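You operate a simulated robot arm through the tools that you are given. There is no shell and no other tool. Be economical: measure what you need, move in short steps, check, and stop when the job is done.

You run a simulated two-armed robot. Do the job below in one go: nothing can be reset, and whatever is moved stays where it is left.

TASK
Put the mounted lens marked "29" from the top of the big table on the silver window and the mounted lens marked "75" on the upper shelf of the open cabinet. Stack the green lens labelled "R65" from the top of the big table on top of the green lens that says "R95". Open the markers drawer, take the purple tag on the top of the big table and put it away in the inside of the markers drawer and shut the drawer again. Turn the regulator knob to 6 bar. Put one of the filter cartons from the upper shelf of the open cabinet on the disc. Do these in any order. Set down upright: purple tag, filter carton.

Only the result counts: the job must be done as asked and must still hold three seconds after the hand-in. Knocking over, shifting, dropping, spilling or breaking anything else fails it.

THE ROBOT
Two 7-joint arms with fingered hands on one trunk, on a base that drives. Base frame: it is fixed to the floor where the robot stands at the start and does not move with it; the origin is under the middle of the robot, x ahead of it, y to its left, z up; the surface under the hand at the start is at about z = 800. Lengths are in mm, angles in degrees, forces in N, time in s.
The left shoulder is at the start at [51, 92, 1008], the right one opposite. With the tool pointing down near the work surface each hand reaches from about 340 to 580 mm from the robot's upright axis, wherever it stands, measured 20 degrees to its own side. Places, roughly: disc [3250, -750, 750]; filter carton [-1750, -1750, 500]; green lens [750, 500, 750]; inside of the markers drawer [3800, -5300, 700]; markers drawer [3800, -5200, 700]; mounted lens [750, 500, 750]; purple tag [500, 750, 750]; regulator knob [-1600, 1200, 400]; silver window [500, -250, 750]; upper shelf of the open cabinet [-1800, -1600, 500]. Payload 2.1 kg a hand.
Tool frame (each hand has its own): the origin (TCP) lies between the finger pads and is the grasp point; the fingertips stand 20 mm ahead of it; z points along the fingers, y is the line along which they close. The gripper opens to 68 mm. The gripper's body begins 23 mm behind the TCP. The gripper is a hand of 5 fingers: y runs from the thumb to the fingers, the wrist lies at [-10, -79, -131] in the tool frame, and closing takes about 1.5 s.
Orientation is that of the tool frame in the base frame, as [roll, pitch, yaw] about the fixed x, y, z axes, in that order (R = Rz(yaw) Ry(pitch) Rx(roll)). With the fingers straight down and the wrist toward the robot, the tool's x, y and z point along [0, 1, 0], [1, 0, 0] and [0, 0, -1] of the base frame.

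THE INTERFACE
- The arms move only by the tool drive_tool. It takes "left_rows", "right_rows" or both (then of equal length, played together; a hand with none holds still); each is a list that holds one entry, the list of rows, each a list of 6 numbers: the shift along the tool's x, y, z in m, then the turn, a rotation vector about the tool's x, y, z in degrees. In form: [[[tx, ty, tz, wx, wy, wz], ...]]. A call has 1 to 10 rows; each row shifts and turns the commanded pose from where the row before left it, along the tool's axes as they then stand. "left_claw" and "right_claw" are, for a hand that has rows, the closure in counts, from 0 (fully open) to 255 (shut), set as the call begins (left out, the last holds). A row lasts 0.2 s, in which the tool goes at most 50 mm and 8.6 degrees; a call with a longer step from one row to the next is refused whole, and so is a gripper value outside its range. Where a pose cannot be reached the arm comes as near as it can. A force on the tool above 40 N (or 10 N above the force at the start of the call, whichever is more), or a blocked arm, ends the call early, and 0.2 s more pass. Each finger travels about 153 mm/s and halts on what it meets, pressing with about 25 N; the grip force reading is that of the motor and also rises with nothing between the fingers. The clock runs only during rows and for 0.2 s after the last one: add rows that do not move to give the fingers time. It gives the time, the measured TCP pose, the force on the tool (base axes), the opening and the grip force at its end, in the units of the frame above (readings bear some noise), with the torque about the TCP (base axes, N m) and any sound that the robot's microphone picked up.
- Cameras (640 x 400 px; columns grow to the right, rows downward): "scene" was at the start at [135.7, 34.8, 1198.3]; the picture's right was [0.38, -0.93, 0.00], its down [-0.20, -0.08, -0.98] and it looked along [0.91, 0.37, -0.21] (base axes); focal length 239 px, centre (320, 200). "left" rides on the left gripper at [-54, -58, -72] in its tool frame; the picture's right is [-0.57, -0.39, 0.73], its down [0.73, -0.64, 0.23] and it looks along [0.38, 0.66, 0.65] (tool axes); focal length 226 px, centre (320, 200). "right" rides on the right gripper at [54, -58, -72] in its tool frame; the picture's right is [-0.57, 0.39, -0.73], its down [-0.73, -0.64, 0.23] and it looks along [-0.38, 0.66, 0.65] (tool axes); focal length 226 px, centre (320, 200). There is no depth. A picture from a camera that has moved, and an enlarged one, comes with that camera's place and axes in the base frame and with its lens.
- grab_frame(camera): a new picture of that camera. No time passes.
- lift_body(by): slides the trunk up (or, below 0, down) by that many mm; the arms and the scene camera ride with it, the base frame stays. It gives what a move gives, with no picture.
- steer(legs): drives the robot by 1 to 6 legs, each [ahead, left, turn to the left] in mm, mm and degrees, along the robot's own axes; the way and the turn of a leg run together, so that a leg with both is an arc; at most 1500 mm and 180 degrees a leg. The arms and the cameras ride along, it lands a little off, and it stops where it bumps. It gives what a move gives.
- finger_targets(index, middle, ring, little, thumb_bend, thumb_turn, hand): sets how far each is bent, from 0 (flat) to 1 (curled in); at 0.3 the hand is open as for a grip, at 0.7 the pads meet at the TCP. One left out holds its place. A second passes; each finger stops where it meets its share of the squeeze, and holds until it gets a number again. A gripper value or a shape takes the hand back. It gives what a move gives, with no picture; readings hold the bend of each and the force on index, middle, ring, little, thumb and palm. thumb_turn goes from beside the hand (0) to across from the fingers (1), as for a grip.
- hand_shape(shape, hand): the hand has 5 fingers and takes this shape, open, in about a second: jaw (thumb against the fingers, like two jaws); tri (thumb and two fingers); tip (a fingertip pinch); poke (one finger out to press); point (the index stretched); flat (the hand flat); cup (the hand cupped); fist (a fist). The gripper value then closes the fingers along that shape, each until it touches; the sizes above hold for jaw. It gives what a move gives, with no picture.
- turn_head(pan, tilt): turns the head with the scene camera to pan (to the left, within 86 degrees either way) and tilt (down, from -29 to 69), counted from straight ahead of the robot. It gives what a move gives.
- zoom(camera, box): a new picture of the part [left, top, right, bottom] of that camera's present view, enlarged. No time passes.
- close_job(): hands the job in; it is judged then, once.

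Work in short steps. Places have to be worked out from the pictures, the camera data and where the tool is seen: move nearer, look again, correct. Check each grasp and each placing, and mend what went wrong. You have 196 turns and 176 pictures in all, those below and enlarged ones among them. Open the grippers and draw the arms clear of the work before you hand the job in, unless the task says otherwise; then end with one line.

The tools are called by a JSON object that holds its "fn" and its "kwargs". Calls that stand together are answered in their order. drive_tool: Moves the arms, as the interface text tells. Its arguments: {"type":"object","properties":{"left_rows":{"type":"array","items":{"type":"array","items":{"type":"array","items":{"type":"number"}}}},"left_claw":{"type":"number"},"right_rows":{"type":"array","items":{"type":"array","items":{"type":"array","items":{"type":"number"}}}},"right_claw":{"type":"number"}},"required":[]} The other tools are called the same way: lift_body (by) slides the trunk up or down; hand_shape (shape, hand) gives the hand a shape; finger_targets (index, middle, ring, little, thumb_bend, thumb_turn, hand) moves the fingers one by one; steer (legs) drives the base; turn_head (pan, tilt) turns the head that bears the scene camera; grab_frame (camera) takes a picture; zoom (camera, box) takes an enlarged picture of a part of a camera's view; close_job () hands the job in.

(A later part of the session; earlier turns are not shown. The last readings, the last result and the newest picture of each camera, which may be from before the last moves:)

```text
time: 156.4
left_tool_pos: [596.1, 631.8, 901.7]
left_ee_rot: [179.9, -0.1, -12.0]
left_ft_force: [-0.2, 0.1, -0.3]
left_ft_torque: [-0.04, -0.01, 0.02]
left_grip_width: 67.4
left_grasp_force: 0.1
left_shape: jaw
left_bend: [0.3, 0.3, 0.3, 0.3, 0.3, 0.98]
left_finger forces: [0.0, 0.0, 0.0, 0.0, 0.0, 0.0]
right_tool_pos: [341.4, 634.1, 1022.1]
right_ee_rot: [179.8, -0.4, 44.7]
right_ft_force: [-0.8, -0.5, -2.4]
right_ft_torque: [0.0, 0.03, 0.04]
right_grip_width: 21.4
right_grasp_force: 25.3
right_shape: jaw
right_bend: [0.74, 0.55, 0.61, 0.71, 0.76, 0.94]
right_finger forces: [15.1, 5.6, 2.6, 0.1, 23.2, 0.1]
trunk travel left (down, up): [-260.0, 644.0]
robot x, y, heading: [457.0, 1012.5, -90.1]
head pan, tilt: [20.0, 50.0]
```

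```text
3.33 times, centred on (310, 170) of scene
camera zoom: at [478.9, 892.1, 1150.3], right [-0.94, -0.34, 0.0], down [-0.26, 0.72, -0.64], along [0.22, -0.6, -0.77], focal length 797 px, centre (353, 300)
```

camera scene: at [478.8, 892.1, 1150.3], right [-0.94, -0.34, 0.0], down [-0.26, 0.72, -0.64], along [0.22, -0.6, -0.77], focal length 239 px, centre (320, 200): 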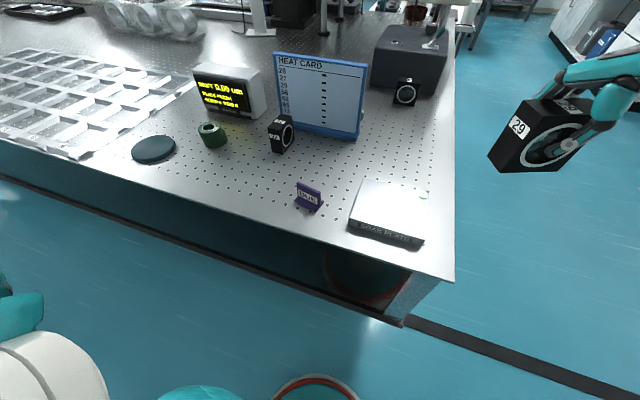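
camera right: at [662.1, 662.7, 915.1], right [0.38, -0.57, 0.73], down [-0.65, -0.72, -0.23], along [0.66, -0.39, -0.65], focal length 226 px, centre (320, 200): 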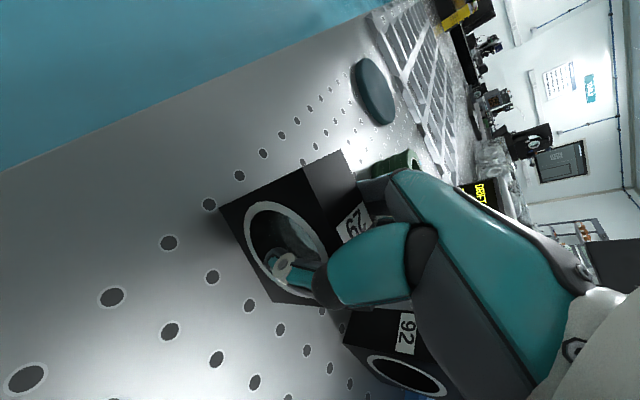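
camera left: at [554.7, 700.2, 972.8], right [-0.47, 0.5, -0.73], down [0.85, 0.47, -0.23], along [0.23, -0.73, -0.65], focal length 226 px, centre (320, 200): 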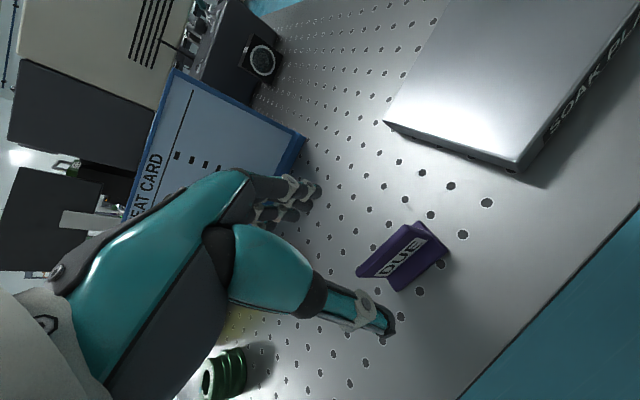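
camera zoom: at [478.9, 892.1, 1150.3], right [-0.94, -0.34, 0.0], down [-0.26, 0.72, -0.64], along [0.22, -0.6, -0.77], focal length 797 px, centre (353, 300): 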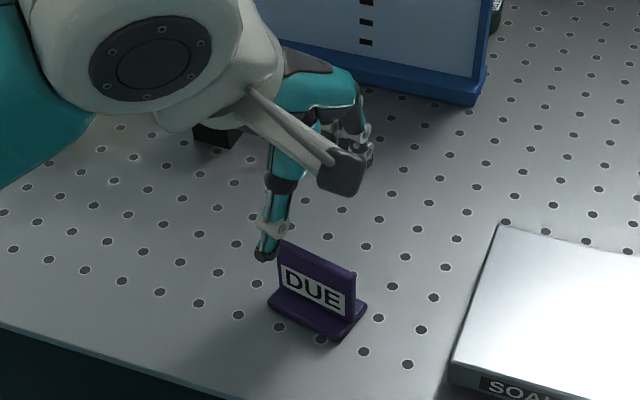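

Tag is centred under the hand and parallel. Descend 69 mm and close.

{"fn": "drive_tool", "kwargs": {"left_rows": [[[0, -0.001, 0.03, 0, 0, 0], [0, 0, 0.025, 0, 0, 0], [0, 0, 0.014, 0, 0, 0], [0, 0, 0, 0, 0, 0]]]}}

{"fn": "drive_tool", "kwargs": {"left_rows": [[[0, 0, 0, 0, 0, 0], [0, 0, 0, 0, 0, 0], [0, 0, 0, 0, 0, 0], [0, 0, 0, 0, 0, 0], [0, 0, 0, 0, 0, 0], [0, 0, 0, 0, 0, 0], [0, 0, 0, 0, 0, 0]]], "left_claw": 255}}

{"fn": "drive_tool", "kwargs": {"left_rows": [[[0, 0, -0.02, 0, 0, 0], [0, 0, -0.03, 0, 0, 0], [0, 0, 0, 0, 0, 0]]]}}

{"fn": "grab_frame", "kwargs": {"camera": "left"}}

{"fn": "zoom", "kwargs": {"camera": "scene", "box": [240, 110, 380, 230]}}

```text
time: 157.4
left_tool_pos: [596.8, 634.2, 832.4]
left_ee_rot: [-179.9, 0.0, -12.0]
left_ft_force: [0.2, 0.4, 0.8]
left_ft_torque: [0.0, -0.04, 0.03]
left_grip_width: 67.6
left_grasp_force: 0.1
left_shape: jaw
left_bend: [0.3, 0.3, 0.3, 0.3, 0.3, 0.98]
left_finger forces: [0.0, 0.1, 0.0, 0.0, 0.0, 0.0]
right_tool_pos: [340.8, 633.2, 1022.6]
right_ee_rot: [179.9, -0.4, 44.6]
right_ft_force: [0.1, -0.8, -2.4]
right_ft_torque: [0.0, 0.02, 0.0]
right_grip_width: 21.4
right_grasp_force: 24.8
right_shape: jaw
right_bend: [0.74, 0.55, 0.61, 0.71, 0.76, 0.94]
right_finger forces: [15.1, 5.6, 2.7, 0.0, 23.2, 0.0]
trunk travel left (down, up): [-260.0, 644.0]
robot x, y, heading: [459.5, 1016.8, -89.8]
head pan, tilt: [20.0, 50.0]
```

```text
time: 159.0
left_tool_pos: [596.9, 632.6, 831.4]
left_ee_rot: [-179.9, 0.0, -12.0]
left_ft_force: [-0.1, 0.2, -0.3]
left_ft_torque: [-0.01, 0.01, 0.0]
left_grip_width: 0.0
left_grasp_force: 25.4
left_shape: jaw
left_bend: [0.69, 0.7, 0.7, 0.7, 0.72, 0.95]
left_finger forces: [17.2, 1.6, 0.0, 0.0, 18.9, 0.0]
right_tool_pos: [341.9, 634.0, 1022.1]
right_ee_rot: [179.9, -0.4, 44.7]
right_ft_force: [0.8, 0.4, -1.9]
right_ft_torque: [-0.02, 0.02, 0.02]
right_grip_width: 21.3
right_grasp_force: 25.5
right_shape: jaw
right_bend: [0.74, 0.55, 0.61, 0.71, 0.76, 0.94]
right_finger forces: [15.1, 5.7, 2.5, 0.0, 23.2, 0.1]
trunk travel left (down, up): [-260.0, 644.0]
robot x, y, heading: [458.2, 1015.0, -90.1]
head pan, tilt: [20.0, 50.0]
```

```text
time: 159.8
left_tool_pos: [595.9, 631.6, 882.2]
left_ee_rot: [-179.8, 0.0, -12.0]
left_ft_force: [1.3, 0.8, -1.2]
left_ft_torque: [-0.01, -0.04, 0.01]
left_grip_width: 0.0
left_grasp_force: 24.3
left_shape: jaw
left_bend: [0.69, 0.71, 0.7, 0.7, 0.72, 0.95]
left_finger forces: [17.4, 1.3, 0.0, 0.0, 18.8, 0.0]
right_tool_pos: [342.7, 633.8, 1023.1]
right_ee_rot: [179.8, -0.4, 44.7]
right_ft_force: [-0.4, 0.0, -2.2]
right_ft_torque: [-0.01, 0.02, -0.04]
right_grip_width: 21.3
right_grasp_force: 26.0
right_shape: jaw
right_bend: [0.74, 0.55, 0.61, 0.71, 0.76, 0.94]
right_finger forces: [15.1, 5.6, 2.6, 0.0, 23.2, 0.0]
trunk travel left (down, up): [-260.0, 644.0]
robot x, y, heading: [452.8, 1012.9, -90.0]
head pan, tilt: [20.0, 50.0]
```

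```text
81 pictures are left
camera left: at [554.3, 700.4, 954.7], right [-0.47, 0.5, -0.73], down [0.85, 0.47, -0.23], along [0.23, -0.73, -0.65], focal length 226 px, centre (320, 200)
```

left: 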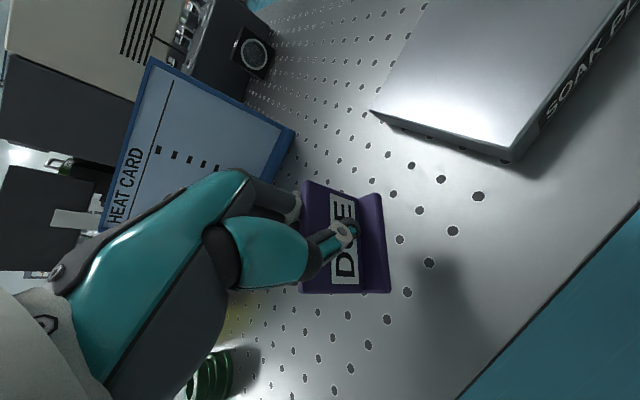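

```text
3.33 times, centred on (310, 170) of scene
camera zoom: at [478.8, 892.1, 1150.3], right [-0.94, -0.34, 0.0], down [-0.26, 0.72, -0.64], along [0.22, -0.6, -0.77], focal length 797 px, centre (353, 300)
```

zoom: 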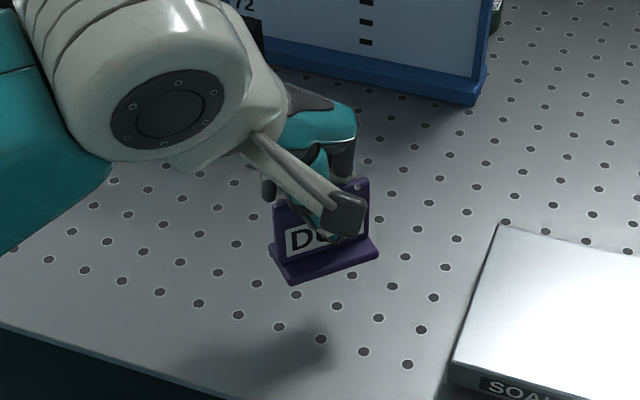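

Tag is held upright by the left hand (turned about the vertical, fine). Raise it, then drive around to the table's front.

{"fn": "drive_tool", "kwargs": {"left_rows": [[[0, 0, -0.04, 0, 0, 0], [0, 0, -0.04, 0, 0, 0], [0, 0, -0.04, 0, 0, 0], [0, 0, -0.04, 0, 0, 0], [0, 0, 0, 0, 0, 0]]]}}

{"fn": "steer", "kwargs": {"legs": [[-30, -480, 0], [1090, 0, 0], [0, 0, 90]]}}

{"fn": "turn_head", "kwargs": {"pan": -10, "tilt": 45}}

{"fn": "grab_frame", "kwargs": {"camera": "scene"}}

```text
time: 161.0
left_tool_pos: [594.6, 632.7, 1041.6]
left_ee_rot: [-179.8, 0.1, -12.0]
left_ft_force: [0.6, -0.5, 0.1]
left_ft_torque: [0.02, 0.01, -0.02]
left_grip_width: 0.0
left_grasp_force: 25.5
left_shape: jaw
left_bend: [0.69, 0.71, 0.7, 0.7, 0.73, 0.94]
left_finger forces: [17.9, 1.0, 0.0, 0.1, 18.8, 0.1]
right_tool_pos: [341.3, 635.1, 1021.7]
right_ee_rot: [179.9, -0.4, 44.8]
right_ft_force: [0.3, 0.3, -1.6]
right_ft_torque: [-0.05, 0.01, 0.0]
right_grip_width: 21.3
right_grasp_force: 25.0
right_shape: jaw
right_bend: [0.74, 0.55, 0.61, 0.71, 0.76, 0.94]
right_finger forces: [15.1, 5.5, 2.6, 0.0, 23.1, 0.1]
trunk travel left (down, up): [-260.0, 644.0]
robot x, y, heading: [457.6, 1013.2, -90.0]
head pan, tilt: [20.0, 50.0]
```

```text
time: 171.0
left_tool_pos: [310.9, -269.3, 1042.2]
left_ee_rot: [179.8, 0.0, 24.0]
left_ft_force: [-15.5, 6.0, 1.4]
left_ft_torque: [-0.22, -0.67, 0.2]
left_grip_width: 0.0
left_grasp_force: 24.8
left_shape: jaw
left_bend: [0.69, 0.71, 0.7, 0.7, 0.73, 0.94]
left_finger forces: [18.2, 0.7, 0.1, 15.7, 18.9, 0.1]
right_tool_pos: [112.6, -419.8, 1023.1]
right_ee_rot: [179.8, -0.4, 82.3]
right_ft_force: [-0.5, 0.7, -2.0]
right_ft_torque: [0.03, 0.0, -0.03]
right_grip_width: 21.0
right_grasp_force: 24.6
right_shape: jaw
right_bend: [0.74, 0.55, 0.61, 0.71, 0.76, 0.93]
right_finger forces: [15.3, 5.6, 2.3, 0.0, 23.2, 0.1]
trunk travel left (down, up): [-260.0, 644.0]
robot x, y, heading: [-27.4, -49.0, -52.7]
head pan, tilt: [20.0, 50.0]
stopped in leg 3: the force on the tool passed its limit at 73 N (the readings are from after the stop); the commanded pose is now the measured one
```

```text
time: 171.9
left_tool_pos: [311.0, -269.2, 1042.0]
left_ee_rot: [179.8, -0.1, 24.1]
left_ft_force: [-20.0, 3.7, 1.0]
left_ft_torque: [-0.16, -0.9, 0.19]
left_grip_width: 0.0
left_grasp_force: 25.2
left_shape: jaw
left_bend: [0.69, 0.71, 0.7, 0.7, 0.73, 0.94]
left_finger forces: [18.1, 0.7, 0.1, 19.6, 19.0, 0.0]
right_tool_pos: [114.0, -419.9, 1022.5]
right_ee_rot: [179.7, -0.4, 82.2]
right_ft_force: [-0.2, -0.9, -2.8]
right_ft_torque: [-0.04, 0.01, 0.0]
right_grip_width: 21.0
right_grasp_force: 25.3
right_shape: jaw
right_bend: [0.74, 0.55, 0.61, 0.71, 0.76, 0.93]
right_finger forces: [15.4, 5.6, 2.3, 0.1, 23.2, 0.1]
trunk travel left (down, up): [-260.0, 644.0]
robot x, y, heading: [-27.0, -51.5, -52.4]
head pan, tilt: [-10.0, 45.0]
```

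```text
79 pictures are left
camera scene: at [36.4, -161.4, 1157.5], right [-0.89, -0.46, 0.0], down [-0.32, 0.63, -0.71], along [0.33, -0.63, -0.71], focal length 239 px, centre (320, 200)
```

scene: 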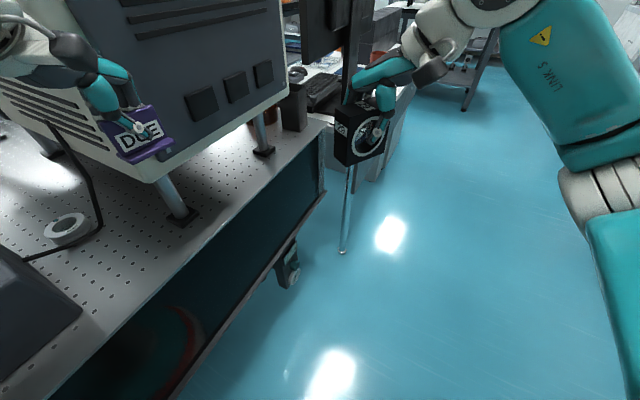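

The left hand touched the big instrument on legs while turning. Turn back the other way, then back off before turning again.

{"fn": "steer", "kwargs": {"legs": [[0, 0, -12]]}}

{"fn": "grab_frame", "kwargs": {"camera": "scene"}}

{"fn": "grab_frame", "kwargs": {"camera": "left"}}

```text
time: 173.1
left_tool_pos: [260.4, -335.0, 1040.7]
left_ee_rot: [180.0, 0.0, 12.1]
left_ft_force: [-0.1, -0.1, 0.0]
left_ft_torque: [0.02, 0.0, 0.0]
left_grip_width: 0.2
left_grasp_force: 24.7
left_shape: jaw
left_bend: [0.69, 0.71, 0.7, 0.7, 0.74, 0.94]
left_finger forces: [18.3, 0.7, 0.0, 0.0, 19.0, 0.0]
right_tool_pos: [35.7, -442.4, 1022.7]
right_ee_rot: [179.9, -0.3, 70.3]
right_ft_force: [-0.7, 0.6, -1.7]
right_ft_torque: [-0.02, 0.0, 0.0]
right_grip_width: 21.4
right_grasp_force: 25.5
right_shape: jaw
right_bend: [0.74, 0.55, 0.61, 0.71, 0.76, 0.93]
right_finger forces: [15.2, 5.6, 2.2, 0.0, 23.1, 0.1]
trunk travel left (down, up): [-260.0, 644.0]
robot x, y, heading: [-23.1, -48.7, -64.3]
head pan, tilt: [-10.0, 45.0]
```

```text
78 pictures are left
camera scene: at [14.7, -173.8, 1157.2], right [-0.96, -0.27, 0.0], down [-0.19, 0.68, -0.71], along [0.19, -0.68, -0.71], focal length 239 px, centre (320, 200)
```

scene: 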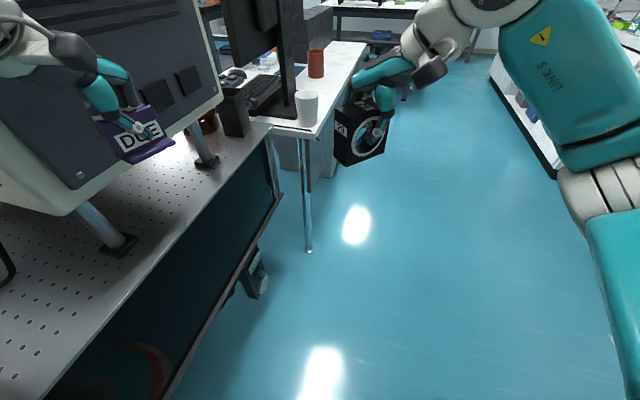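

```text
77 pictures are left
camera left: at [195.2, -290.0, 1113.6], right [-0.64, 0.26, -0.73], down [0.58, 0.78, -0.23], along [0.51, -0.57, -0.65], focal length 226 px, centre (320, 200)
```

left: 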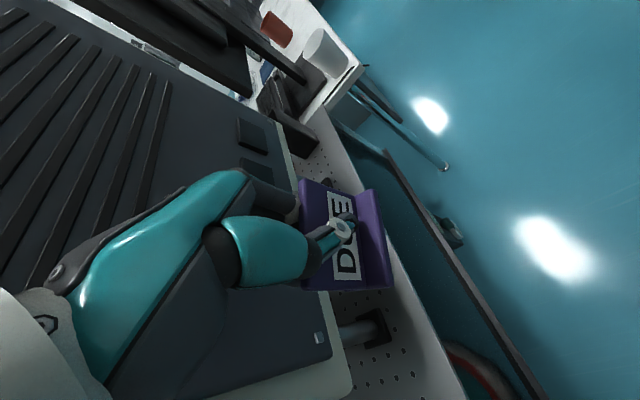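

The machine spans roughly x>340, y<-260, z>960, so I must keep left of it. Back off to (-170,60), then turn to face the table.

{"fn": "steer", "kwargs": {"legs": [[-164, -87, 0], [0, 0, 64.3]]}}

{"fn": "turn_head", "kwargs": {"pan": -15, "tilt": 25}}

{"fn": "grab_frame", "kwargs": {"camera": "scene"}}

```text
time: 177.5
left_tool_pos: [206.5, 196.0, 1040.9]
left_ee_rot: [179.9, 0.0, 76.5]
left_ft_force: [0.5, 0.3, -0.6]
left_ft_torque: [-0.04, 0.0, 0.01]
left_grip_width: 0.0
left_grasp_force: 24.6
left_shape: jaw
left_bend: [0.69, 0.71, 0.7, 0.7, 0.74, 0.94]
left_finger forces: [18.0, 0.6, 0.1, 0.0, 18.5, 0.0]
right_tool_pos: [205.1, -53.0, 1022.3]
right_ee_rot: [179.8, -0.4, 134.5]
right_ft_force: [0.2, 0.2, -2.3]
right_ft_torque: [0.0, 0.04, 0.02]
right_grip_width: 21.2
right_grasp_force: 25.2
right_shape: jaw
right_bend: [0.74, 0.55, 0.61, 0.71, 0.76, 0.93]
right_finger forces: [15.2, 5.3, 2.3, 0.0, 22.8, 0.1]
trunk travel left (down, up): [-260.0, 644.0]
robot x, y, heading: [-175.1, 63.4, -0.3]
head pan, tilt: [-10.0, 45.0]
```

```text
time: 178.3
left_tool_pos: [206.6, 196.0, 1041.6]
left_ee_rot: [179.8, 0.0, 76.4]
left_ft_force: [0.4, 0.6, 0.1]
left_ft_torque: [-0.01, -0.01, -0.01]
left_grip_width: 0.0
left_grasp_force: 25.4
left_shape: jaw
left_bend: [0.69, 0.71, 0.7, 0.7, 0.74, 0.94]
left_finger forces: [18.0, 0.5, 0.0, 0.0, 18.4, 0.0]
right_tool_pos: [204.9, -53.0, 1021.4]
right_ee_rot: [179.9, -0.3, 134.6]
right_ft_force: [-0.5, -0.6, -1.3]
right_ft_torque: [-0.02, -0.01, -0.01]
right_grip_width: 21.2
right_grasp_force: 24.9
right_shape: jaw
right_bend: [0.74, 0.55, 0.61, 0.71, 0.76, 0.93]
right_finger forces: [15.2, 5.4, 2.3, 0.1, 22.8, 0.1]
trunk travel left (down, up): [-260.0, 644.0]
robot x, y, heading: [-176.0, 58.5, -0.6]
head pan, tilt: [-15.0, 25.0]
```

```text
76 pictures are left
camera scene: at [-39.0, 37.1, 1187.7], right [-0.26, -0.96, 0.0], down [-0.41, 0.11, -0.91], along [0.87, -0.24, -0.42], focal length 239 px, centre (320, 200)
```

scene: 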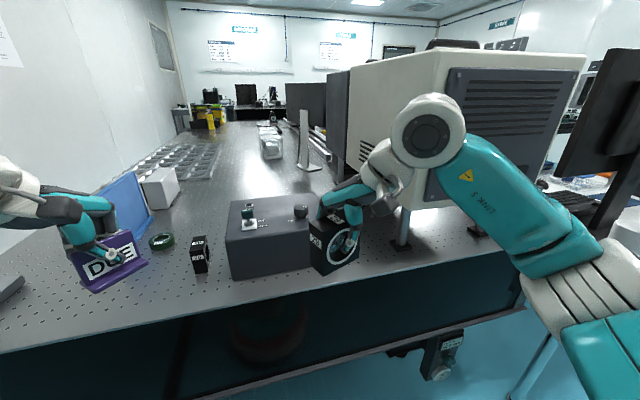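

Window lies between the control box (top z≈900) and the machine (left face y≈-275). Unroll the right hand, then drive ahead 265 mm and look.

{"fn": "drive_tool", "kwargs": {"right_rows": [[[0, 0, 0, 0, 0, 8.3], [0, 0, 0, 0, 0, 8.3], [0, 0, 0, 0, 0, 8.3], [0, 0, 0, 0, 0, 8.3], [0, 0, 0, 0, 0, 8.3], [0, 0, 0, 0, 0, 8.3], [0, 0, 0, 0, 0, 0]]]}}

{"fn": "steer", "kwargs": {"legs": [[265, 0, 0]]}}

{"fn": "turn_head", "kwargs": {"pan": -25, "tilt": 35}}

{"fn": "grab_frame", "kwargs": {"camera": "scene"}}

{"fn": "grab_frame", "kwargs": {"camera": "right"}}

```text
time: 179.9
left_tool_pos: [206.4, 197.2, 1040.6]
left_ee_rot: [179.9, 0.0, 76.5]
left_ft_force: [-0.6, 0.4, -0.1]
left_ft_torque: [-0.01, -0.01, -0.02]
left_grip_width: 0.0
left_grasp_force: 25.6
left_shape: jaw
left_bend: [0.69, 0.71, 0.7, 0.7, 0.74, 0.94]
left_finger forces: [17.9, 0.6, 0.1, 0.1, 18.6, 0.1]
right_tool_pos: [205.2, -53.5, 1022.3]
right_ee_rot: [-179.8, -0.4, 84.6]
right_ft_force: [0.8, 0.3, -1.9]
right_ft_torque: [-0.03, -0.01, 0.01]
right_grip_width: 21.2
right_grasp_force: 25.1
right_shape: jaw
right_bend: [0.74, 0.55, 0.61, 0.71, 0.76, 0.93]
right_finger forces: [15.3, 5.5, 2.2, 0.0, 22.9, 0.0]
trunk travel left (down, up): [-260.0, 644.0]
robot x, y, heading: [-176.4, 63.2, -0.1]
head pan, tilt: [-15.0, 25.0]
```

```text
time: 181.8
left_tool_pos: [472.2, 194.1, 1041.5]
left_ee_rot: [179.9, 0.1, 76.6]
left_ft_force: [-0.5, -0.2, -1.0]
left_ft_torque: [0.01, 0.01, -0.02]
left_grip_width: 0.2
left_grasp_force: 25.0
left_shape: jaw
left_bend: [0.69, 0.71, 0.7, 0.7, 0.74, 0.94]
left_finger forces: [18.1, 0.6, 0.1, 0.0, 18.7, 0.0]
right_tool_pos: [470.8, -54.0, 1022.2]
right_ee_rot: [-179.7, -0.4, 84.7]
right_ft_force: [-0.3, 0.0, -1.9]
right_ft_torque: [-0.03, 0.02, -0.01]
right_grip_width: 21.1
right_grasp_force: 24.8
right_shape: jaw
right_bend: [0.74, 0.55, 0.61, 0.71, 0.76, 0.93]
right_finger forces: [15.2, 5.5, 2.2, 0.0, 22.9, 0.0]
trunk travel left (down, up): [-260.0, 644.0]
robot x, y, heading: [90.4, 61.2, -0.4]
head pan, tilt: [-15.0, 25.0]
```

```text
time: 182.5
left_tool_pos: [472.0, 194.9, 1041.3]
left_ee_rot: [179.9, -0.1, 76.4]
left_ft_force: [0.0, -0.3, 0.1]
left_ft_torque: [0.03, 0.0, 0.02]
left_grip_width: 0.1
left_grasp_force: 25.1
left_shape: jaw
left_bend: [0.69, 0.71, 0.7, 0.7, 0.74, 0.94]
left_finger forces: [18.2, 0.6, 0.1, 0.0, 18.6, 0.0]
right_tool_pos: [471.8, -53.6, 1021.9]
right_ee_rot: [-179.8, -0.5, 84.7]
right_ft_force: [0.4, -0.4, -1.5]
right_ft_torque: [0.0, -0.02, -0.01]
right_grip_width: 21.3
right_grasp_force: 24.6
right_shape: jaw
right_bend: [0.74, 0.55, 0.61, 0.71, 0.76, 0.93]
right_finger forces: [15.1, 5.5, 2.2, 0.0, 22.9, 0.0]
trunk travel left (down, up): [-260.0, 644.0]
robot x, y, heading: [93.0, 60.0, -0.2]
head pan, tilt: [-25.0, 35.0]
```

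```text
75 pictures are left
camera scene: at [217.5, 22.7, 1172.1], right [-0.43, -0.9, 0.0], down [-0.52, 0.24, -0.82], along [0.74, -0.35, -0.57], focal length 239 px, centre (320, 200)
```

scene: 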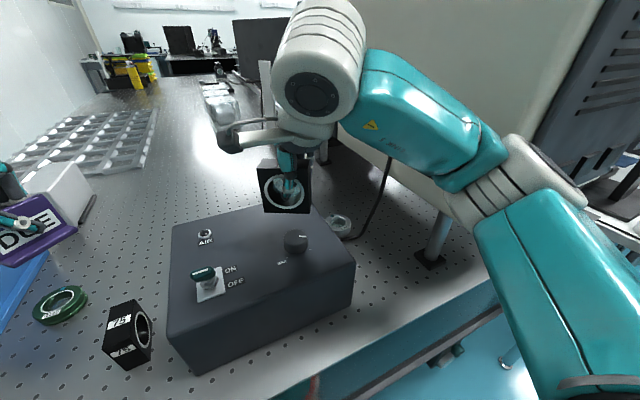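

```text
74 pictures are left
camera right: at [418.4, 4.6, 1094.9], right [0.34, -0.6, 0.72], down [-0.71, -0.67, -0.23], along [0.62, -0.43, -0.65], focal length 226 px, centre (320, 200)
```

right: 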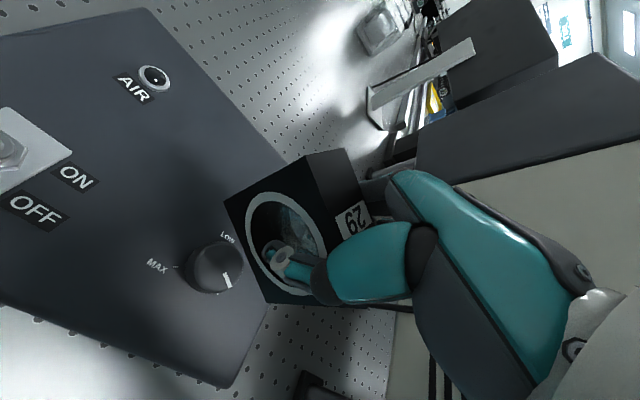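

{"fn": "zoom", "kwargs": {"camera": "scene", "box": [300, 190, 380, 250]}}

{"fn": "steer", "kwargs": {"legs": [[-30, 0, 0]]}}

```text
6.67 times, centred on (340, 220) of scene
camera zoom: at [217.5, 22.7, 1172.1], right [-0.43, -0.9, 0.0], down [-0.52, 0.24, -0.82], along [0.74, -0.35, -0.57], focal length 1594 px, centre (187, 67)
```

zoom: 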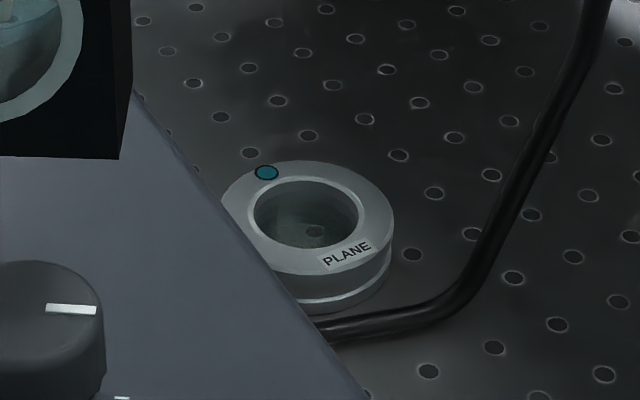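

```text
time: 183.3
left_tool_pos: [442.2, 196.1, 1041.4]
left_ee_rot: [179.9, 0.0, 76.3]
left_ft_force: [-0.6, 0.1, -0.1]
left_ft_torque: [-0.01, -0.02, 0.01]
left_grip_width: 0.3
left_grasp_force: 25.3
left_shape: jaw
left_bend: [0.69, 0.71, 0.7, 0.7, 0.74, 0.94]
left_finger forces: [18.1, 0.7, 0.0, 0.0, 18.6, 0.1]
right_tool_pos: [440.0, -53.6, 1022.0]
right_ee_rot: [-179.8, -0.5, 84.8]
right_ft_force: [0.4, -0.2, -1.9]
right_ft_torque: [-0.01, 0.0, -0.02]
right_grip_width: 21.1
right_grasp_force: 24.6
right_shape: jaw
right_bend: [0.74, 0.55, 0.61, 0.71, 0.76, 0.93]
right_finger forces: [15.3, 5.5, 2.2, 0.1, 23.0, 0.1]
trunk travel left (down, up): [-260.0, 644.0]
robot x, y, heading: [63.2, 60.9, -0.2]
head pan, tilt: [-25.0, 35.0]
```

Window top centre ≈[578,-194,818], Ø≈58. Move the hand above it at z≈1022.

{"fn": "drive_tool", "kwargs": {"right_rows": [[[-0.0254, 0.03, 0, 0, 0, 0], [-0.0254, 0.03, 0, 0, 0, 0], [-0.0254, 0.03, 0, 0, 0, 0], [-0.0254, 0.03, 0, 0, 0, 0], [-0.0254, 0.03, 0, 0, 0, 0], [0, 0, 0, 0, 0, 0]]]}}

{"fn": "grab_frame", "kwargs": {"camera": "scene"}}

{"fn": "grab_frame", "kwargs": {"camera": "right"}}

```text
time: 184.7
left_tool_pos: [441.9, 194.8, 1040.6]
left_ee_rot: [179.9, 0.0, 76.5]
left_ft_force: [-0.8, 0.6, 0.8]
left_ft_torque: [-0.02, -0.02, -0.03]
left_grip_width: 0.0
left_grasp_force: 24.7
left_shape: jaw
left_bend: [0.69, 0.71, 0.7, 0.7, 0.74, 0.94]
left_finger forces: [18.3, 0.5, 0.0, 0.0, 18.9, 0.1]
right_tool_pos: [572.2, -187.3, 1020.9]
right_ee_rot: [-179.7, -0.3, 84.8]
right_ft_force: [0.5, 0.1, -2.6]
right_ft_torque: [-0.04, -0.02, 0.01]
right_grip_width: 21.1
right_grasp_force: 25.1
right_shape: jaw
right_bend: [0.74, 0.55, 0.61, 0.71, 0.76, 0.93]
right_finger forces: [15.4, 5.6, 2.3, 0.0, 23.1, 0.0]
right hand out of reach, approached as far as the arm can: row 5
trunk travel left (down, up): [-260.0, 644.0]
robot x, y, heading: [58.4, 56.1, -0.6]
head pan, tilt: [-25.0, 35.0]
```

```text
72 pictures are left
camera scene: at [187.4, 22.8, 1172.0], right [-0.43, -0.9, 0.0], down [-0.52, 0.24, -0.82], along [0.74, -0.35, -0.57], focal length 239 px, centre (320, 200)
```

scene: 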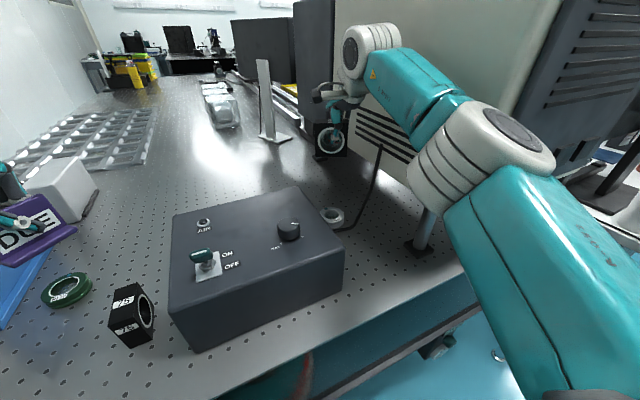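

```text
71 pictures are left
camera right: at [519.0, -128.3, 1092.6], right [0.34, -0.6, 0.72], down [-0.7, -0.67, -0.23], along [0.62, -0.43, -0.65], focal length 226 px, centre (320, 200)
```

right: 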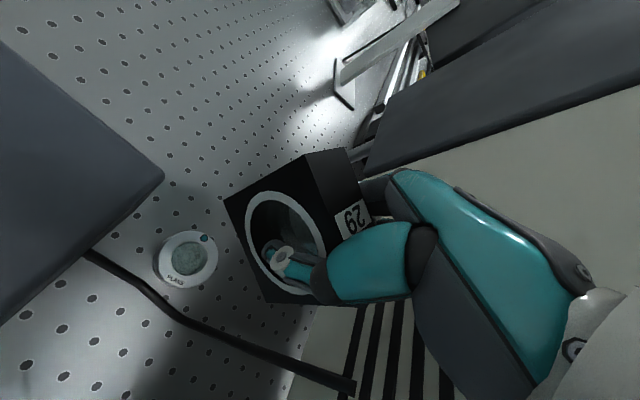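

Right camera gives the window at [575,-192], consistent. Descend 120 mm with a small correction.

{"fn": "drive_tool", "kwargs": {"right_rows": [[[0, 0, 0.03, 0, 0, 0], [-0.003, 0.002, 0.03, 0, 0, 0], [-0.003, 0.002, 0.03, 0, 0, 0], [0, 0, 0.03, 0, 0, 0], [0, 0, 0, 0, 0, 0]]]}}

{"fn": "grab_frame", "kwargs": {"camera": "right"}}

{"fn": "zoom", "kwargs": {"camera": "scene", "box": [280, 140, 480, 280]}}

```text
time: 185.9
left_tool_pos: [442.1, 193.7, 1041.4]
left_ee_rot: [179.9, 0.1, 76.4]
left_ft_force: [0.2, 0.8, -0.8]
left_ft_torque: [-0.01, -0.01, -0.02]
left_grip_width: 0.0
left_grasp_force: 24.6
left_shape: jaw
left_bend: [0.69, 0.71, 0.7, 0.7, 0.74, 0.94]
left_finger forces: [18.4, 0.6, 0.0, 0.0, 18.9, 0.0]
right_tool_pos: [574.7, -193.0, 900.1]
right_ee_rot: [-179.8, -0.4, 84.7]
right_ft_force: [0.5, 0.5, -3.0]
right_ft_torque: [-0.01, 0.02, 0.02]
right_grip_width: 21.1
right_grasp_force: 24.7
right_shape: jaw
right_bend: [0.74, 0.55, 0.61, 0.71, 0.76, 0.93]
right_finger forces: [15.3, 5.4, 2.3, 0.1, 23.0, 0.0]
trunk travel left (down, up): [-260.0, 644.0]
robot x, y, heading: [57.6, 59.2, -0.1]
head pan, tilt: [-25.0, 35.0]
```

```text
70 pictures are left
camera right: at [522.0, -134.6, 973.1], right [0.34, -0.6, 0.72], down [-0.71, -0.67, -0.23], along [0.62, -0.43, -0.65], focal length 226 px, centre (320, 200)
```

right: 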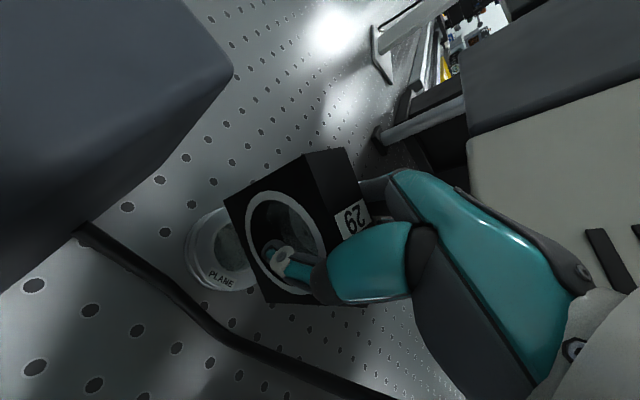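

```text
2.86 times, centred on (380, 210) of scene
camera zoom: at [187.4, 22.6, 1172.1], right [-0.43, -0.9, 0.0], down [-0.52, 0.24, -0.82], along [0.74, -0.35, -0.57], focal length 683 px, centre (149, 171)
```

zoom: 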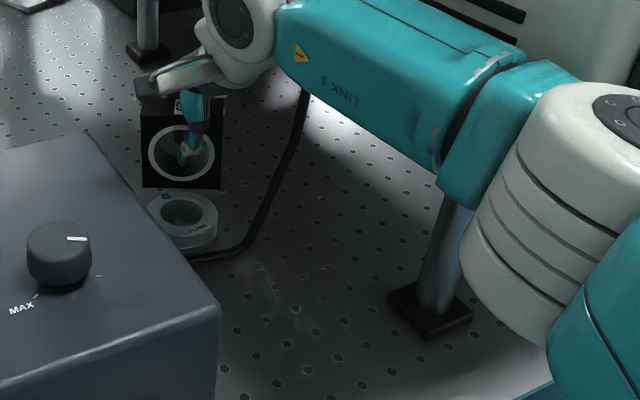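

Block is centred over the ring. Descend 30 mm, then creep to contact.

{"fn": "drive_tool", "kwargs": {"right_rows": [[[0, 0, 0.015, 0, 0, 0], [0, 0, 0.015, 0, 0, 0], [0, 0, 0.003, 0, 0, 0], [0, 0, 0.003, 0, 0, 0], [0, 0, 0, 0, 0, 0]]]}}

{"fn": "zoom", "kwargs": {"camera": "scene", "box": [300, 160, 380, 230]}}

```text
time: 187.1
left_tool_pos: [442.7, 195.0, 1041.2]
left_ee_rot: [179.9, 0.0, 76.4]
left_ft_force: [-0.2, 0.7, 0.1]
left_ft_torque: [-0.03, 0.0, -0.02]
left_grip_width: 0.1
left_grasp_force: 25.2
left_shape: jaw
left_bend: [0.69, 0.71, 0.7, 0.7, 0.74, 0.94]
left_finger forces: [18.4, 0.5, 0.0, 0.1, 18.8, 0.0]
right_tool_pos: [574.0, -192.8, 864.0]
right_ee_rot: [-179.8, -0.4, 84.7]
right_ft_force: [0.0, 0.2, -3.4]
right_ft_torque: [-0.03, 0.01, 0.0]
right_grip_width: 20.9
right_grasp_force: 24.7
right_shape: jaw
right_bend: [0.74, 0.55, 0.61, 0.71, 0.76, 0.93]
right_finger forces: [15.3, 5.5, 2.3, 0.1, 22.9, 0.0]
trunk travel left (down, up): [-260.0, 644.0]
robot x, y, heading: [60.9, 56.9, -0.2]
head pan, tilt: [-25.0, 35.0]
```

```text
5.71 times, centred on (340, 195) of scene
camera zoom: at [187.4, 22.7, 1172.0], right [-0.43, -0.9, 0.0], down [-0.52, 0.24, -0.82], along [0.74, -0.35, -0.57], focal length 1367 px, centre (206, 229)
```

zoom: 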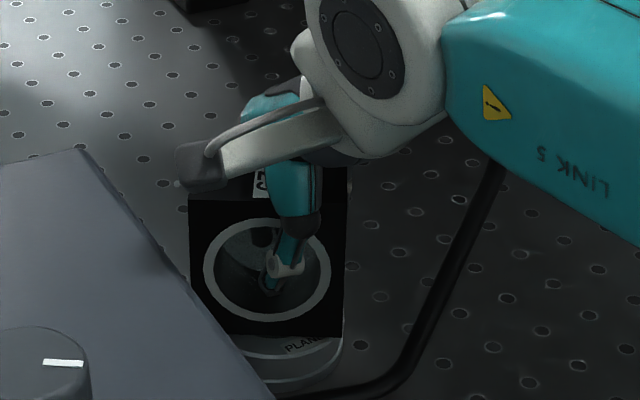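

{"fn": "drive_tool", "kwargs": {"right_rows": [[[0, 0, 0.002, 0, 0, 0], [0, 0, 0.002, 0, 0, 0], [0, 0, 0, 0, 0, 0]]]}}

{"fn": "drive_tool", "kwargs": {"right_rows": [[[0, 0, 0.002, 0, 0, 0], [0, 0, 0.001, 0, 0, 0], [0, 0, 0, 0, 0, 0]]]}}

```text
time: 187.9
left_tool_pos: [441.1, 195.2, 1042.0]
left_ee_rot: [179.9, 0.0, 76.4]
left_ft_force: [-0.3, 0.2, -0.7]
left_ft_torque: [-0.02, 0.02, 0.07]
left_grip_width: 0.1
left_grasp_force: 24.8
left_shape: jaw
left_bend: [0.69, 0.71, 0.7, 0.7, 0.74, 0.93]
left_finger forces: [18.4, 0.5, 0.0, 0.1, 19.0, 0.0]
right_tool_pos: [574.2, -191.9, 861.8]
right_ee_rot: [-179.8, -0.4, 84.7]
right_ft_force: [-0.6, -0.6, 7.2]
right_ft_torque: [-0.05, -0.11, 0.03]
right_grip_width: 21.5
right_grasp_force: 25.2
right_shape: jaw
right_bend: [0.74, 0.55, 0.61, 0.71, 0.76, 0.93]
right_finger forces: [15.4, 6.8, 2.1, 0.0, 23.8, 0.0]
trunk travel left (down, up): [-260.0, 644.0]
robot x, y, heading: [61.9, 59.5, -0.3]
head pan, tilt: [-25.0, 35.0]
```

```text
time: 188.7
left_tool_pos: [441.0, 195.8, 1041.7]
left_ee_rot: [179.8, 0.0, 76.4]
left_ft_force: [0.1, -0.9, -0.4]
left_ft_torque: [0.01, 0.0, -0.01]
left_grip_width: 0.1
left_grasp_force: 24.9
left_shape: jaw
left_bend: [0.69, 0.71, 0.7, 0.7, 0.74, 0.93]
left_finger forces: [18.4, 0.5, 0.1, 0.0, 18.9, 0.1]
right_tool_pos: [573.0, -192.4, 858.9]
right_ee_rot: [179.9, -0.4, 84.7]
right_ft_force: [1.1, -2.2, 23.1]
right_ft_torque: [0.01, -0.13, 0.04]
right_grip_width: 22.8
right_grasp_force: 25.0
right_shape: jaw
right_bend: [0.74, 0.54, 0.61, 0.71, 0.77, 0.93]
right_finger forces: [17.6, 7.6, 3.3, 0.0, 25.4, 0.0]
trunk travel left (down, up): [-260.0, 644.0]
robot x, y, heading: [60.4, 59.4, -0.2]
head pan, tilt: [-25.0, 35.0]
```

Seated (23 N). Ease up 1.5 mm, open, check, then lift straight up.

{"fn": "drive_tool", "kwargs": {"right_rows": [[[0, 0, -0.0015, 0, 0, 0], [0, 0, 0, 0, 0, 0]]]}}

{"fn": "drive_tool", "kwargs": {"right_rows": [[[0, 0, 0, 0, 0, 0], [0, 0, 0, 0, 0, 0], [0, 0, 0, 0, 0, 0], [0, 0, 0, 0, 0, 0], [0, 0, 0, 0, 0, 0], [0, 0, 0, 0, 0, 0]]], "right_claw": 0}}

{"fn": "zoom", "kwargs": {"camera": "scene", "box": [300, 160, 380, 230]}}

{"fn": "drive_tool", "kwargs": {"right_rows": [[[0, 0, -0.02, 0, 0, 0], [0, 0, -0.04, 0, 0, 0], [0, 0, -0.04, 0, 0, 0], [0, 0, -0.04, 0, 0, 0], [0, 0, 0, 0, 0, 0]]]}}

{"fn": "zoom", "kwargs": {"camera": "scene", "box": [280, 140, 400, 250]}}

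```text
time: 189.3
left_tool_pos: [441.5, 195.6, 1041.9]
left_ee_rot: [179.9, 0.0, 76.5]
left_ft_force: [-0.3, 0.0, 0.0]
left_ft_torque: [0.04, 0.01, 0.02]
left_grip_width: 0.0
left_grasp_force: 24.7
left_shape: jaw
left_bend: [0.69, 0.71, 0.7, 0.7, 0.74, 0.93]
left_finger forces: [18.5, 0.5, 0.0, 0.1, 18.9, 0.0]
right_tool_pos: [574.3, -192.2, 860.6]
right_ee_rot: [-179.8, -0.3, 84.6]
right_ft_force: [0.4, -0.6, 17.1]
right_ft_torque: [0.01, -0.09, 0.08]
right_grip_width: 22.8
right_grasp_force: 24.9
right_shape: jaw
right_bend: [0.74, 0.54, 0.61, 0.71, 0.77, 0.92]
right_finger forces: [17.2, 6.2, 2.8, 0.0, 25.2, 0.1]
trunk travel left (down, up): [-260.0, 644.0]
robot x, y, heading: [60.6, 60.6, -0.4]
head pan, tilt: [-25.0, 35.0]
```

```text
time: 190.7
left_tool_pos: [442.5, 194.7, 1042.3]
left_ee_rot: [179.9, 0.0, 76.4]
left_ft_force: [0.0, 0.2, -0.6]
left_ft_torque: [0.0, 0.03, -0.01]
left_grip_width: 0.2
left_grasp_force: 24.7
left_shape: jaw
left_bend: [0.69, 0.71, 0.7, 0.7, 0.74, 0.93]
left_finger forces: [18.4, 0.5, 0.0, 0.0, 18.9, 0.1]
right_tool_pos: [573.8, -193.5, 860.2]
right_ee_rot: [-179.7, -0.3, 84.7]
right_ft_force: [0.4, 0.6, 0.2]
right_ft_torque: [0.02, -0.01, 0.01]
right_grip_width: 67.4
right_grasp_force: 0.1
right_shape: jaw
right_bend: [0.3, 0.3, 0.3, 0.3, 0.3, 0.98]
right_finger forces: [0.0, 0.0, 0.0, 0.0, 0.0, 0.0]
trunk travel left (down, up): [-260.0, 644.0]
robot x, y, heading: [59.0, 63.4, -0.3]
head pan, tilt: [-25.0, 35.0]
```

```text
5.71 times, centred on (340, 195) of scene
camera zoom: at [187.2, 22.7, 1172.1], right [-0.43, -0.9, 0.0], down [-0.52, 0.24, -0.82], along [0.74, -0.35, -0.57], focal length 1367 px, centre (206, 229)
```

zoom: 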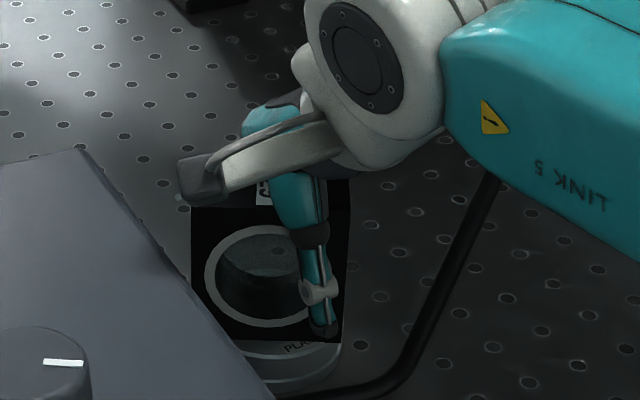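

```text
time: 191.9
left_tool_pos: [441.1, 195.9, 1041.6]
left_ee_rot: [179.9, 0.0, 76.5]
left_ft_force: [-0.3, 0.5, -0.6]
left_ft_torque: [0.04, -0.03, 0.02]
left_grip_width: 0.0
left_grasp_force: 25.0
left_shape: jaw
left_bend: [0.69, 0.71, 0.7, 0.7, 0.74, 0.93]
left_finger forces: [18.4, 0.6, 0.0, 0.1, 19.0, 0.0]
right_tool_pos: [573.9, -192.5, 999.4]
right_ee_rot: [-179.8, -0.4, 84.8]
right_ft_force: [-0.4, -0.1, -0.5]
right_ft_torque: [-0.02, -0.02, -0.02]
right_grip_width: 67.6
right_grasp_force: 0.1
right_shape: jaw
right_bend: [0.3, 0.3, 0.3, 0.3, 0.3, 0.98]
right_finger forces: [0.0, 0.0, 0.0, 0.0, 0.0, 0.0]
trunk travel left (down, up): [-260.0, 644.0]
robot x, y, heading: [59.5, 61.7, -0.4]
head pan, tilt: [-25.0, 35.0]
```

```text
3.64 times, centred on (340, 195) of scene
camera zoom: at [187.2, 22.8, 1172.1], right [-0.43, -0.9, 0.0], down [-0.52, 0.24, -0.82], along [0.74, -0.35, -0.57], focal length 870 px, centre (247, 218)
```

zoom: 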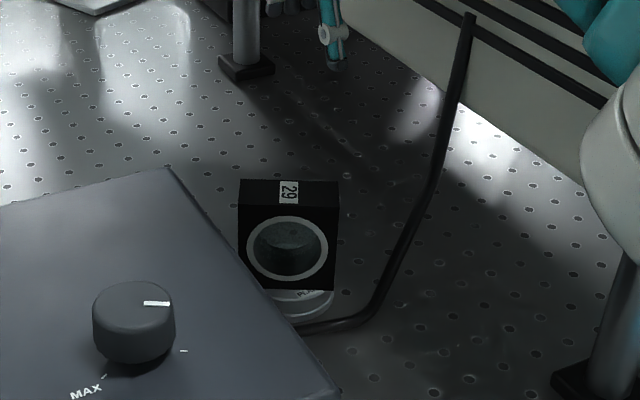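

Lens 29 stands on the window. Retract the right hand the way it came, then turn the base 45° left for lens 75.

{"fn": "drive_tool", "kwargs": {"right_rows": [[[0.0254, -0.03, -0.01, 0, 0, 0], [0.0254, -0.03, -0.01, 0, 0, 0], [0.0254, -0.03, 0, 0, 0, 0], [0.0254, -0.03, 0, 0, 0, 0], [0.0254, -0.03, 0, 0, 0, 0], [0, 0, 0, 0, 0, 0]]]}}

{"fn": "steer", "kwargs": {"legs": [[-60, -30, 0], [0, 0, 45]]}}

{"fn": "drive_tool", "kwargs": {"right_rows": [[[0, 0, 0, 0, 0, -8.3], [0, 0, 0, 0, 0, -8.3], [0, 0, 0, 0, 0, -8.3], [0, 0, 0, 0, 0, -8.3], [0, 0, 0, 0, 0, -8.3], [0, 0, 0, 0, 0, -8.3], [0, 0, 0, 0, 0, 0]]]}}

{"fn": "turn_head", "kwargs": {"pan": -25, "tilt": 45}}

{"fn": "grab_frame", "kwargs": {"camera": "scene"}}

{"fn": "grab_frame", "kwargs": {"camera": "right"}}

```text
time: 193.3
left_tool_pos: [443.5, 194.8, 1042.2]
left_ee_rot: [179.8, 0.0, 76.4]
left_ft_force: [0.3, 0.0, 0.0]
left_ft_torque: [-0.01, -0.01, 0.0]
left_grip_width: 0.0
left_grasp_force: 25.2
left_shape: jaw
left_bend: [0.69, 0.71, 0.7, 0.7, 0.74, 0.93]
left_finger forces: [18.6, 0.4, 0.0, 0.1, 19.1, 0.0]
right_tool_pos: [435.6, -53.2, 1021.9]
right_ee_rot: [-179.9, -0.3, 84.8]
right_ft_force: [-0.6, 0.5, 0.1]
right_ft_torque: [0.03, 0.0, -0.01]
right_grip_width: 67.7
right_grasp_force: 0.0
right_shape: jaw
right_bend: [0.3, 0.3, 0.3, 0.3, 0.3, 0.98]
right_finger forces: [0.1, 0.1, 0.0, 0.0, 0.0, 0.1]
trunk travel left (down, up): [-260.0, 644.0]
robot x, y, heading: [55.7, 63.9, -0.2]
head pan, tilt: [-25.0, 35.0]
```

```text
time: 196.4
left_tool_pos: [174.6, 397.1, 1040.5]
left_ee_rot: [180.0, -0.1, 121.8]
left_ft_force: [0.3, -0.5, 0.3]
left_ft_torque: [0.0, -0.01, 0.01]
left_grip_width: 0.0
left_grasp_force: 24.7
left_shape: jaw
left_bend: [0.69, 0.71, 0.7, 0.7, 0.74, 0.93]
left_finger forces: [18.4, 0.4, 0.0, 0.0, 18.7, 0.1]
right_tool_pos: [346.2, 217.4, 1021.2]
right_ee_rot: [-179.8, -0.4, 130.0]
right_ft_force: [0.6, -0.4, -0.1]
right_ft_torque: [0.01, 0.0, 0.01]
right_grip_width: 67.7
right_grasp_force: 0.0
right_shape: jaw
right_bend: [0.3, 0.3, 0.3, 0.3, 0.3, 0.98]
right_finger forces: [0.0, 0.0, 0.0, 0.1, 0.1, 0.1]
trunk travel left (down, up): [-260.0, 644.0]
robot x, y, heading: [-2.1, 31.2, 44.8]
head pan, tilt: [-25.0, 35.0]
```

```text
time: 198.0
left_tool_pos: [175.2, 397.1, 1041.2]
left_ee_rot: [179.9, 0.0, 121.7]
left_ft_force: [-0.9, -0.6, 0.0]
left_ft_torque: [-0.01, 0.0, 0.05]
left_grip_width: 0.2
left_grasp_force: 24.9
left_shape: jaw
left_bend: [0.69, 0.71, 0.7, 0.7, 0.74, 0.93]
left_finger forces: [18.4, 0.4, 0.0, 0.1, 18.8, 0.0]
right_tool_pos: [347.4, 217.3, 1022.8]
right_ee_rot: [179.8, -0.4, 179.9]
right_ft_force: [0.1, -0.1, 0.0]
right_ft_torque: [0.04, -0.02, -0.02]
right_grip_width: 67.9
right_grasp_force: 0.0
right_shape: jaw
right_bend: [0.3, 0.3, 0.3, 0.3, 0.3, 0.98]
right_finger forces: [0.0, 0.1, 0.0, 0.0, 0.0, 0.1]
trunk travel left (down, up): [-260.0, 644.0]
robot x, y, heading: [-2.3, 31.6, 44.9]
head pan, tilt: [-25.0, 35.0]
```

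```text
time: 198.7
left_tool_pos: [174.4, 397.1, 1040.9]
left_ee_rot: [179.9, 0.0, 121.6]
left_ft_force: [0.1, -0.1, -0.4]
left_ft_torque: [-0.01, 0.01, -0.01]
left_grip_width: 0.0
left_grasp_force: 24.5
left_shape: jaw
left_bend: [0.69, 0.71, 0.7, 0.7, 0.74, 0.93]
left_finger forces: [18.4, 0.4, 0.1, 0.1, 18.8, 0.0]
right_tool_pos: [346.3, 217.9, 1021.5]
right_ee_rot: [179.8, -0.5, 179.8]
right_ft_force: [-1.0, 0.5, -0.2]
right_ft_torque: [0.03, -0.01, 0.03]
right_grip_width: 67.5
right_grasp_force: 0.1
right_shape: jaw
right_bend: [0.3, 0.3, 0.3, 0.3, 0.3, 0.98]
right_finger forces: [0.1, 0.1, 0.1, 0.0, 0.0, 0.0]
trunk travel left (down, up): [-260.0, 644.0]
robot x, y, heading: [-0.0, 30.5, 45.1]
head pan, tilt: [-25.0, 45.0]
```

```text
65 pictures are left
camera scene: at [109.8, 94.2, 1157.3], right [0.34, -0.94, 0.0], down [-0.66, -0.24, -0.71], along [0.66, 0.24, -0.71], focal length 239 px, centre (320, 200)
```

scene: 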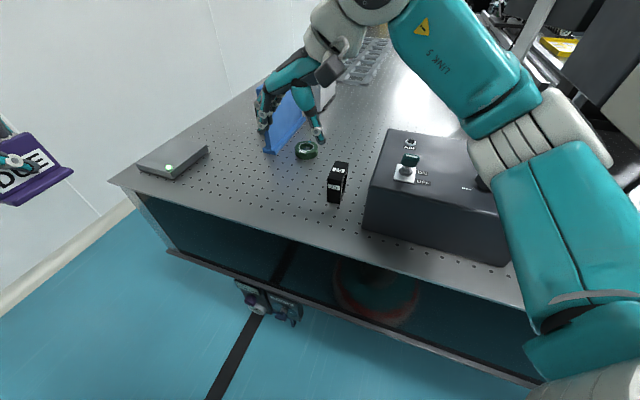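

```text
64 pictures are left
camera right: at [293.2, 158.9, 1094.1], right [0.57, 0.38, 0.72], down [0.73, -0.64, -0.24], along [0.38, 0.66, -0.65], focal length 226 px, centre (320, 200)
```

right: 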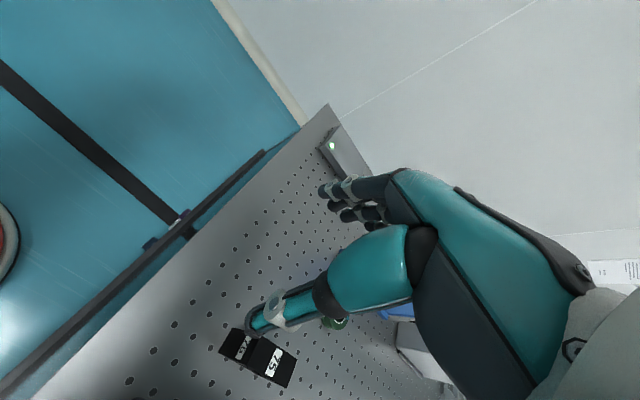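

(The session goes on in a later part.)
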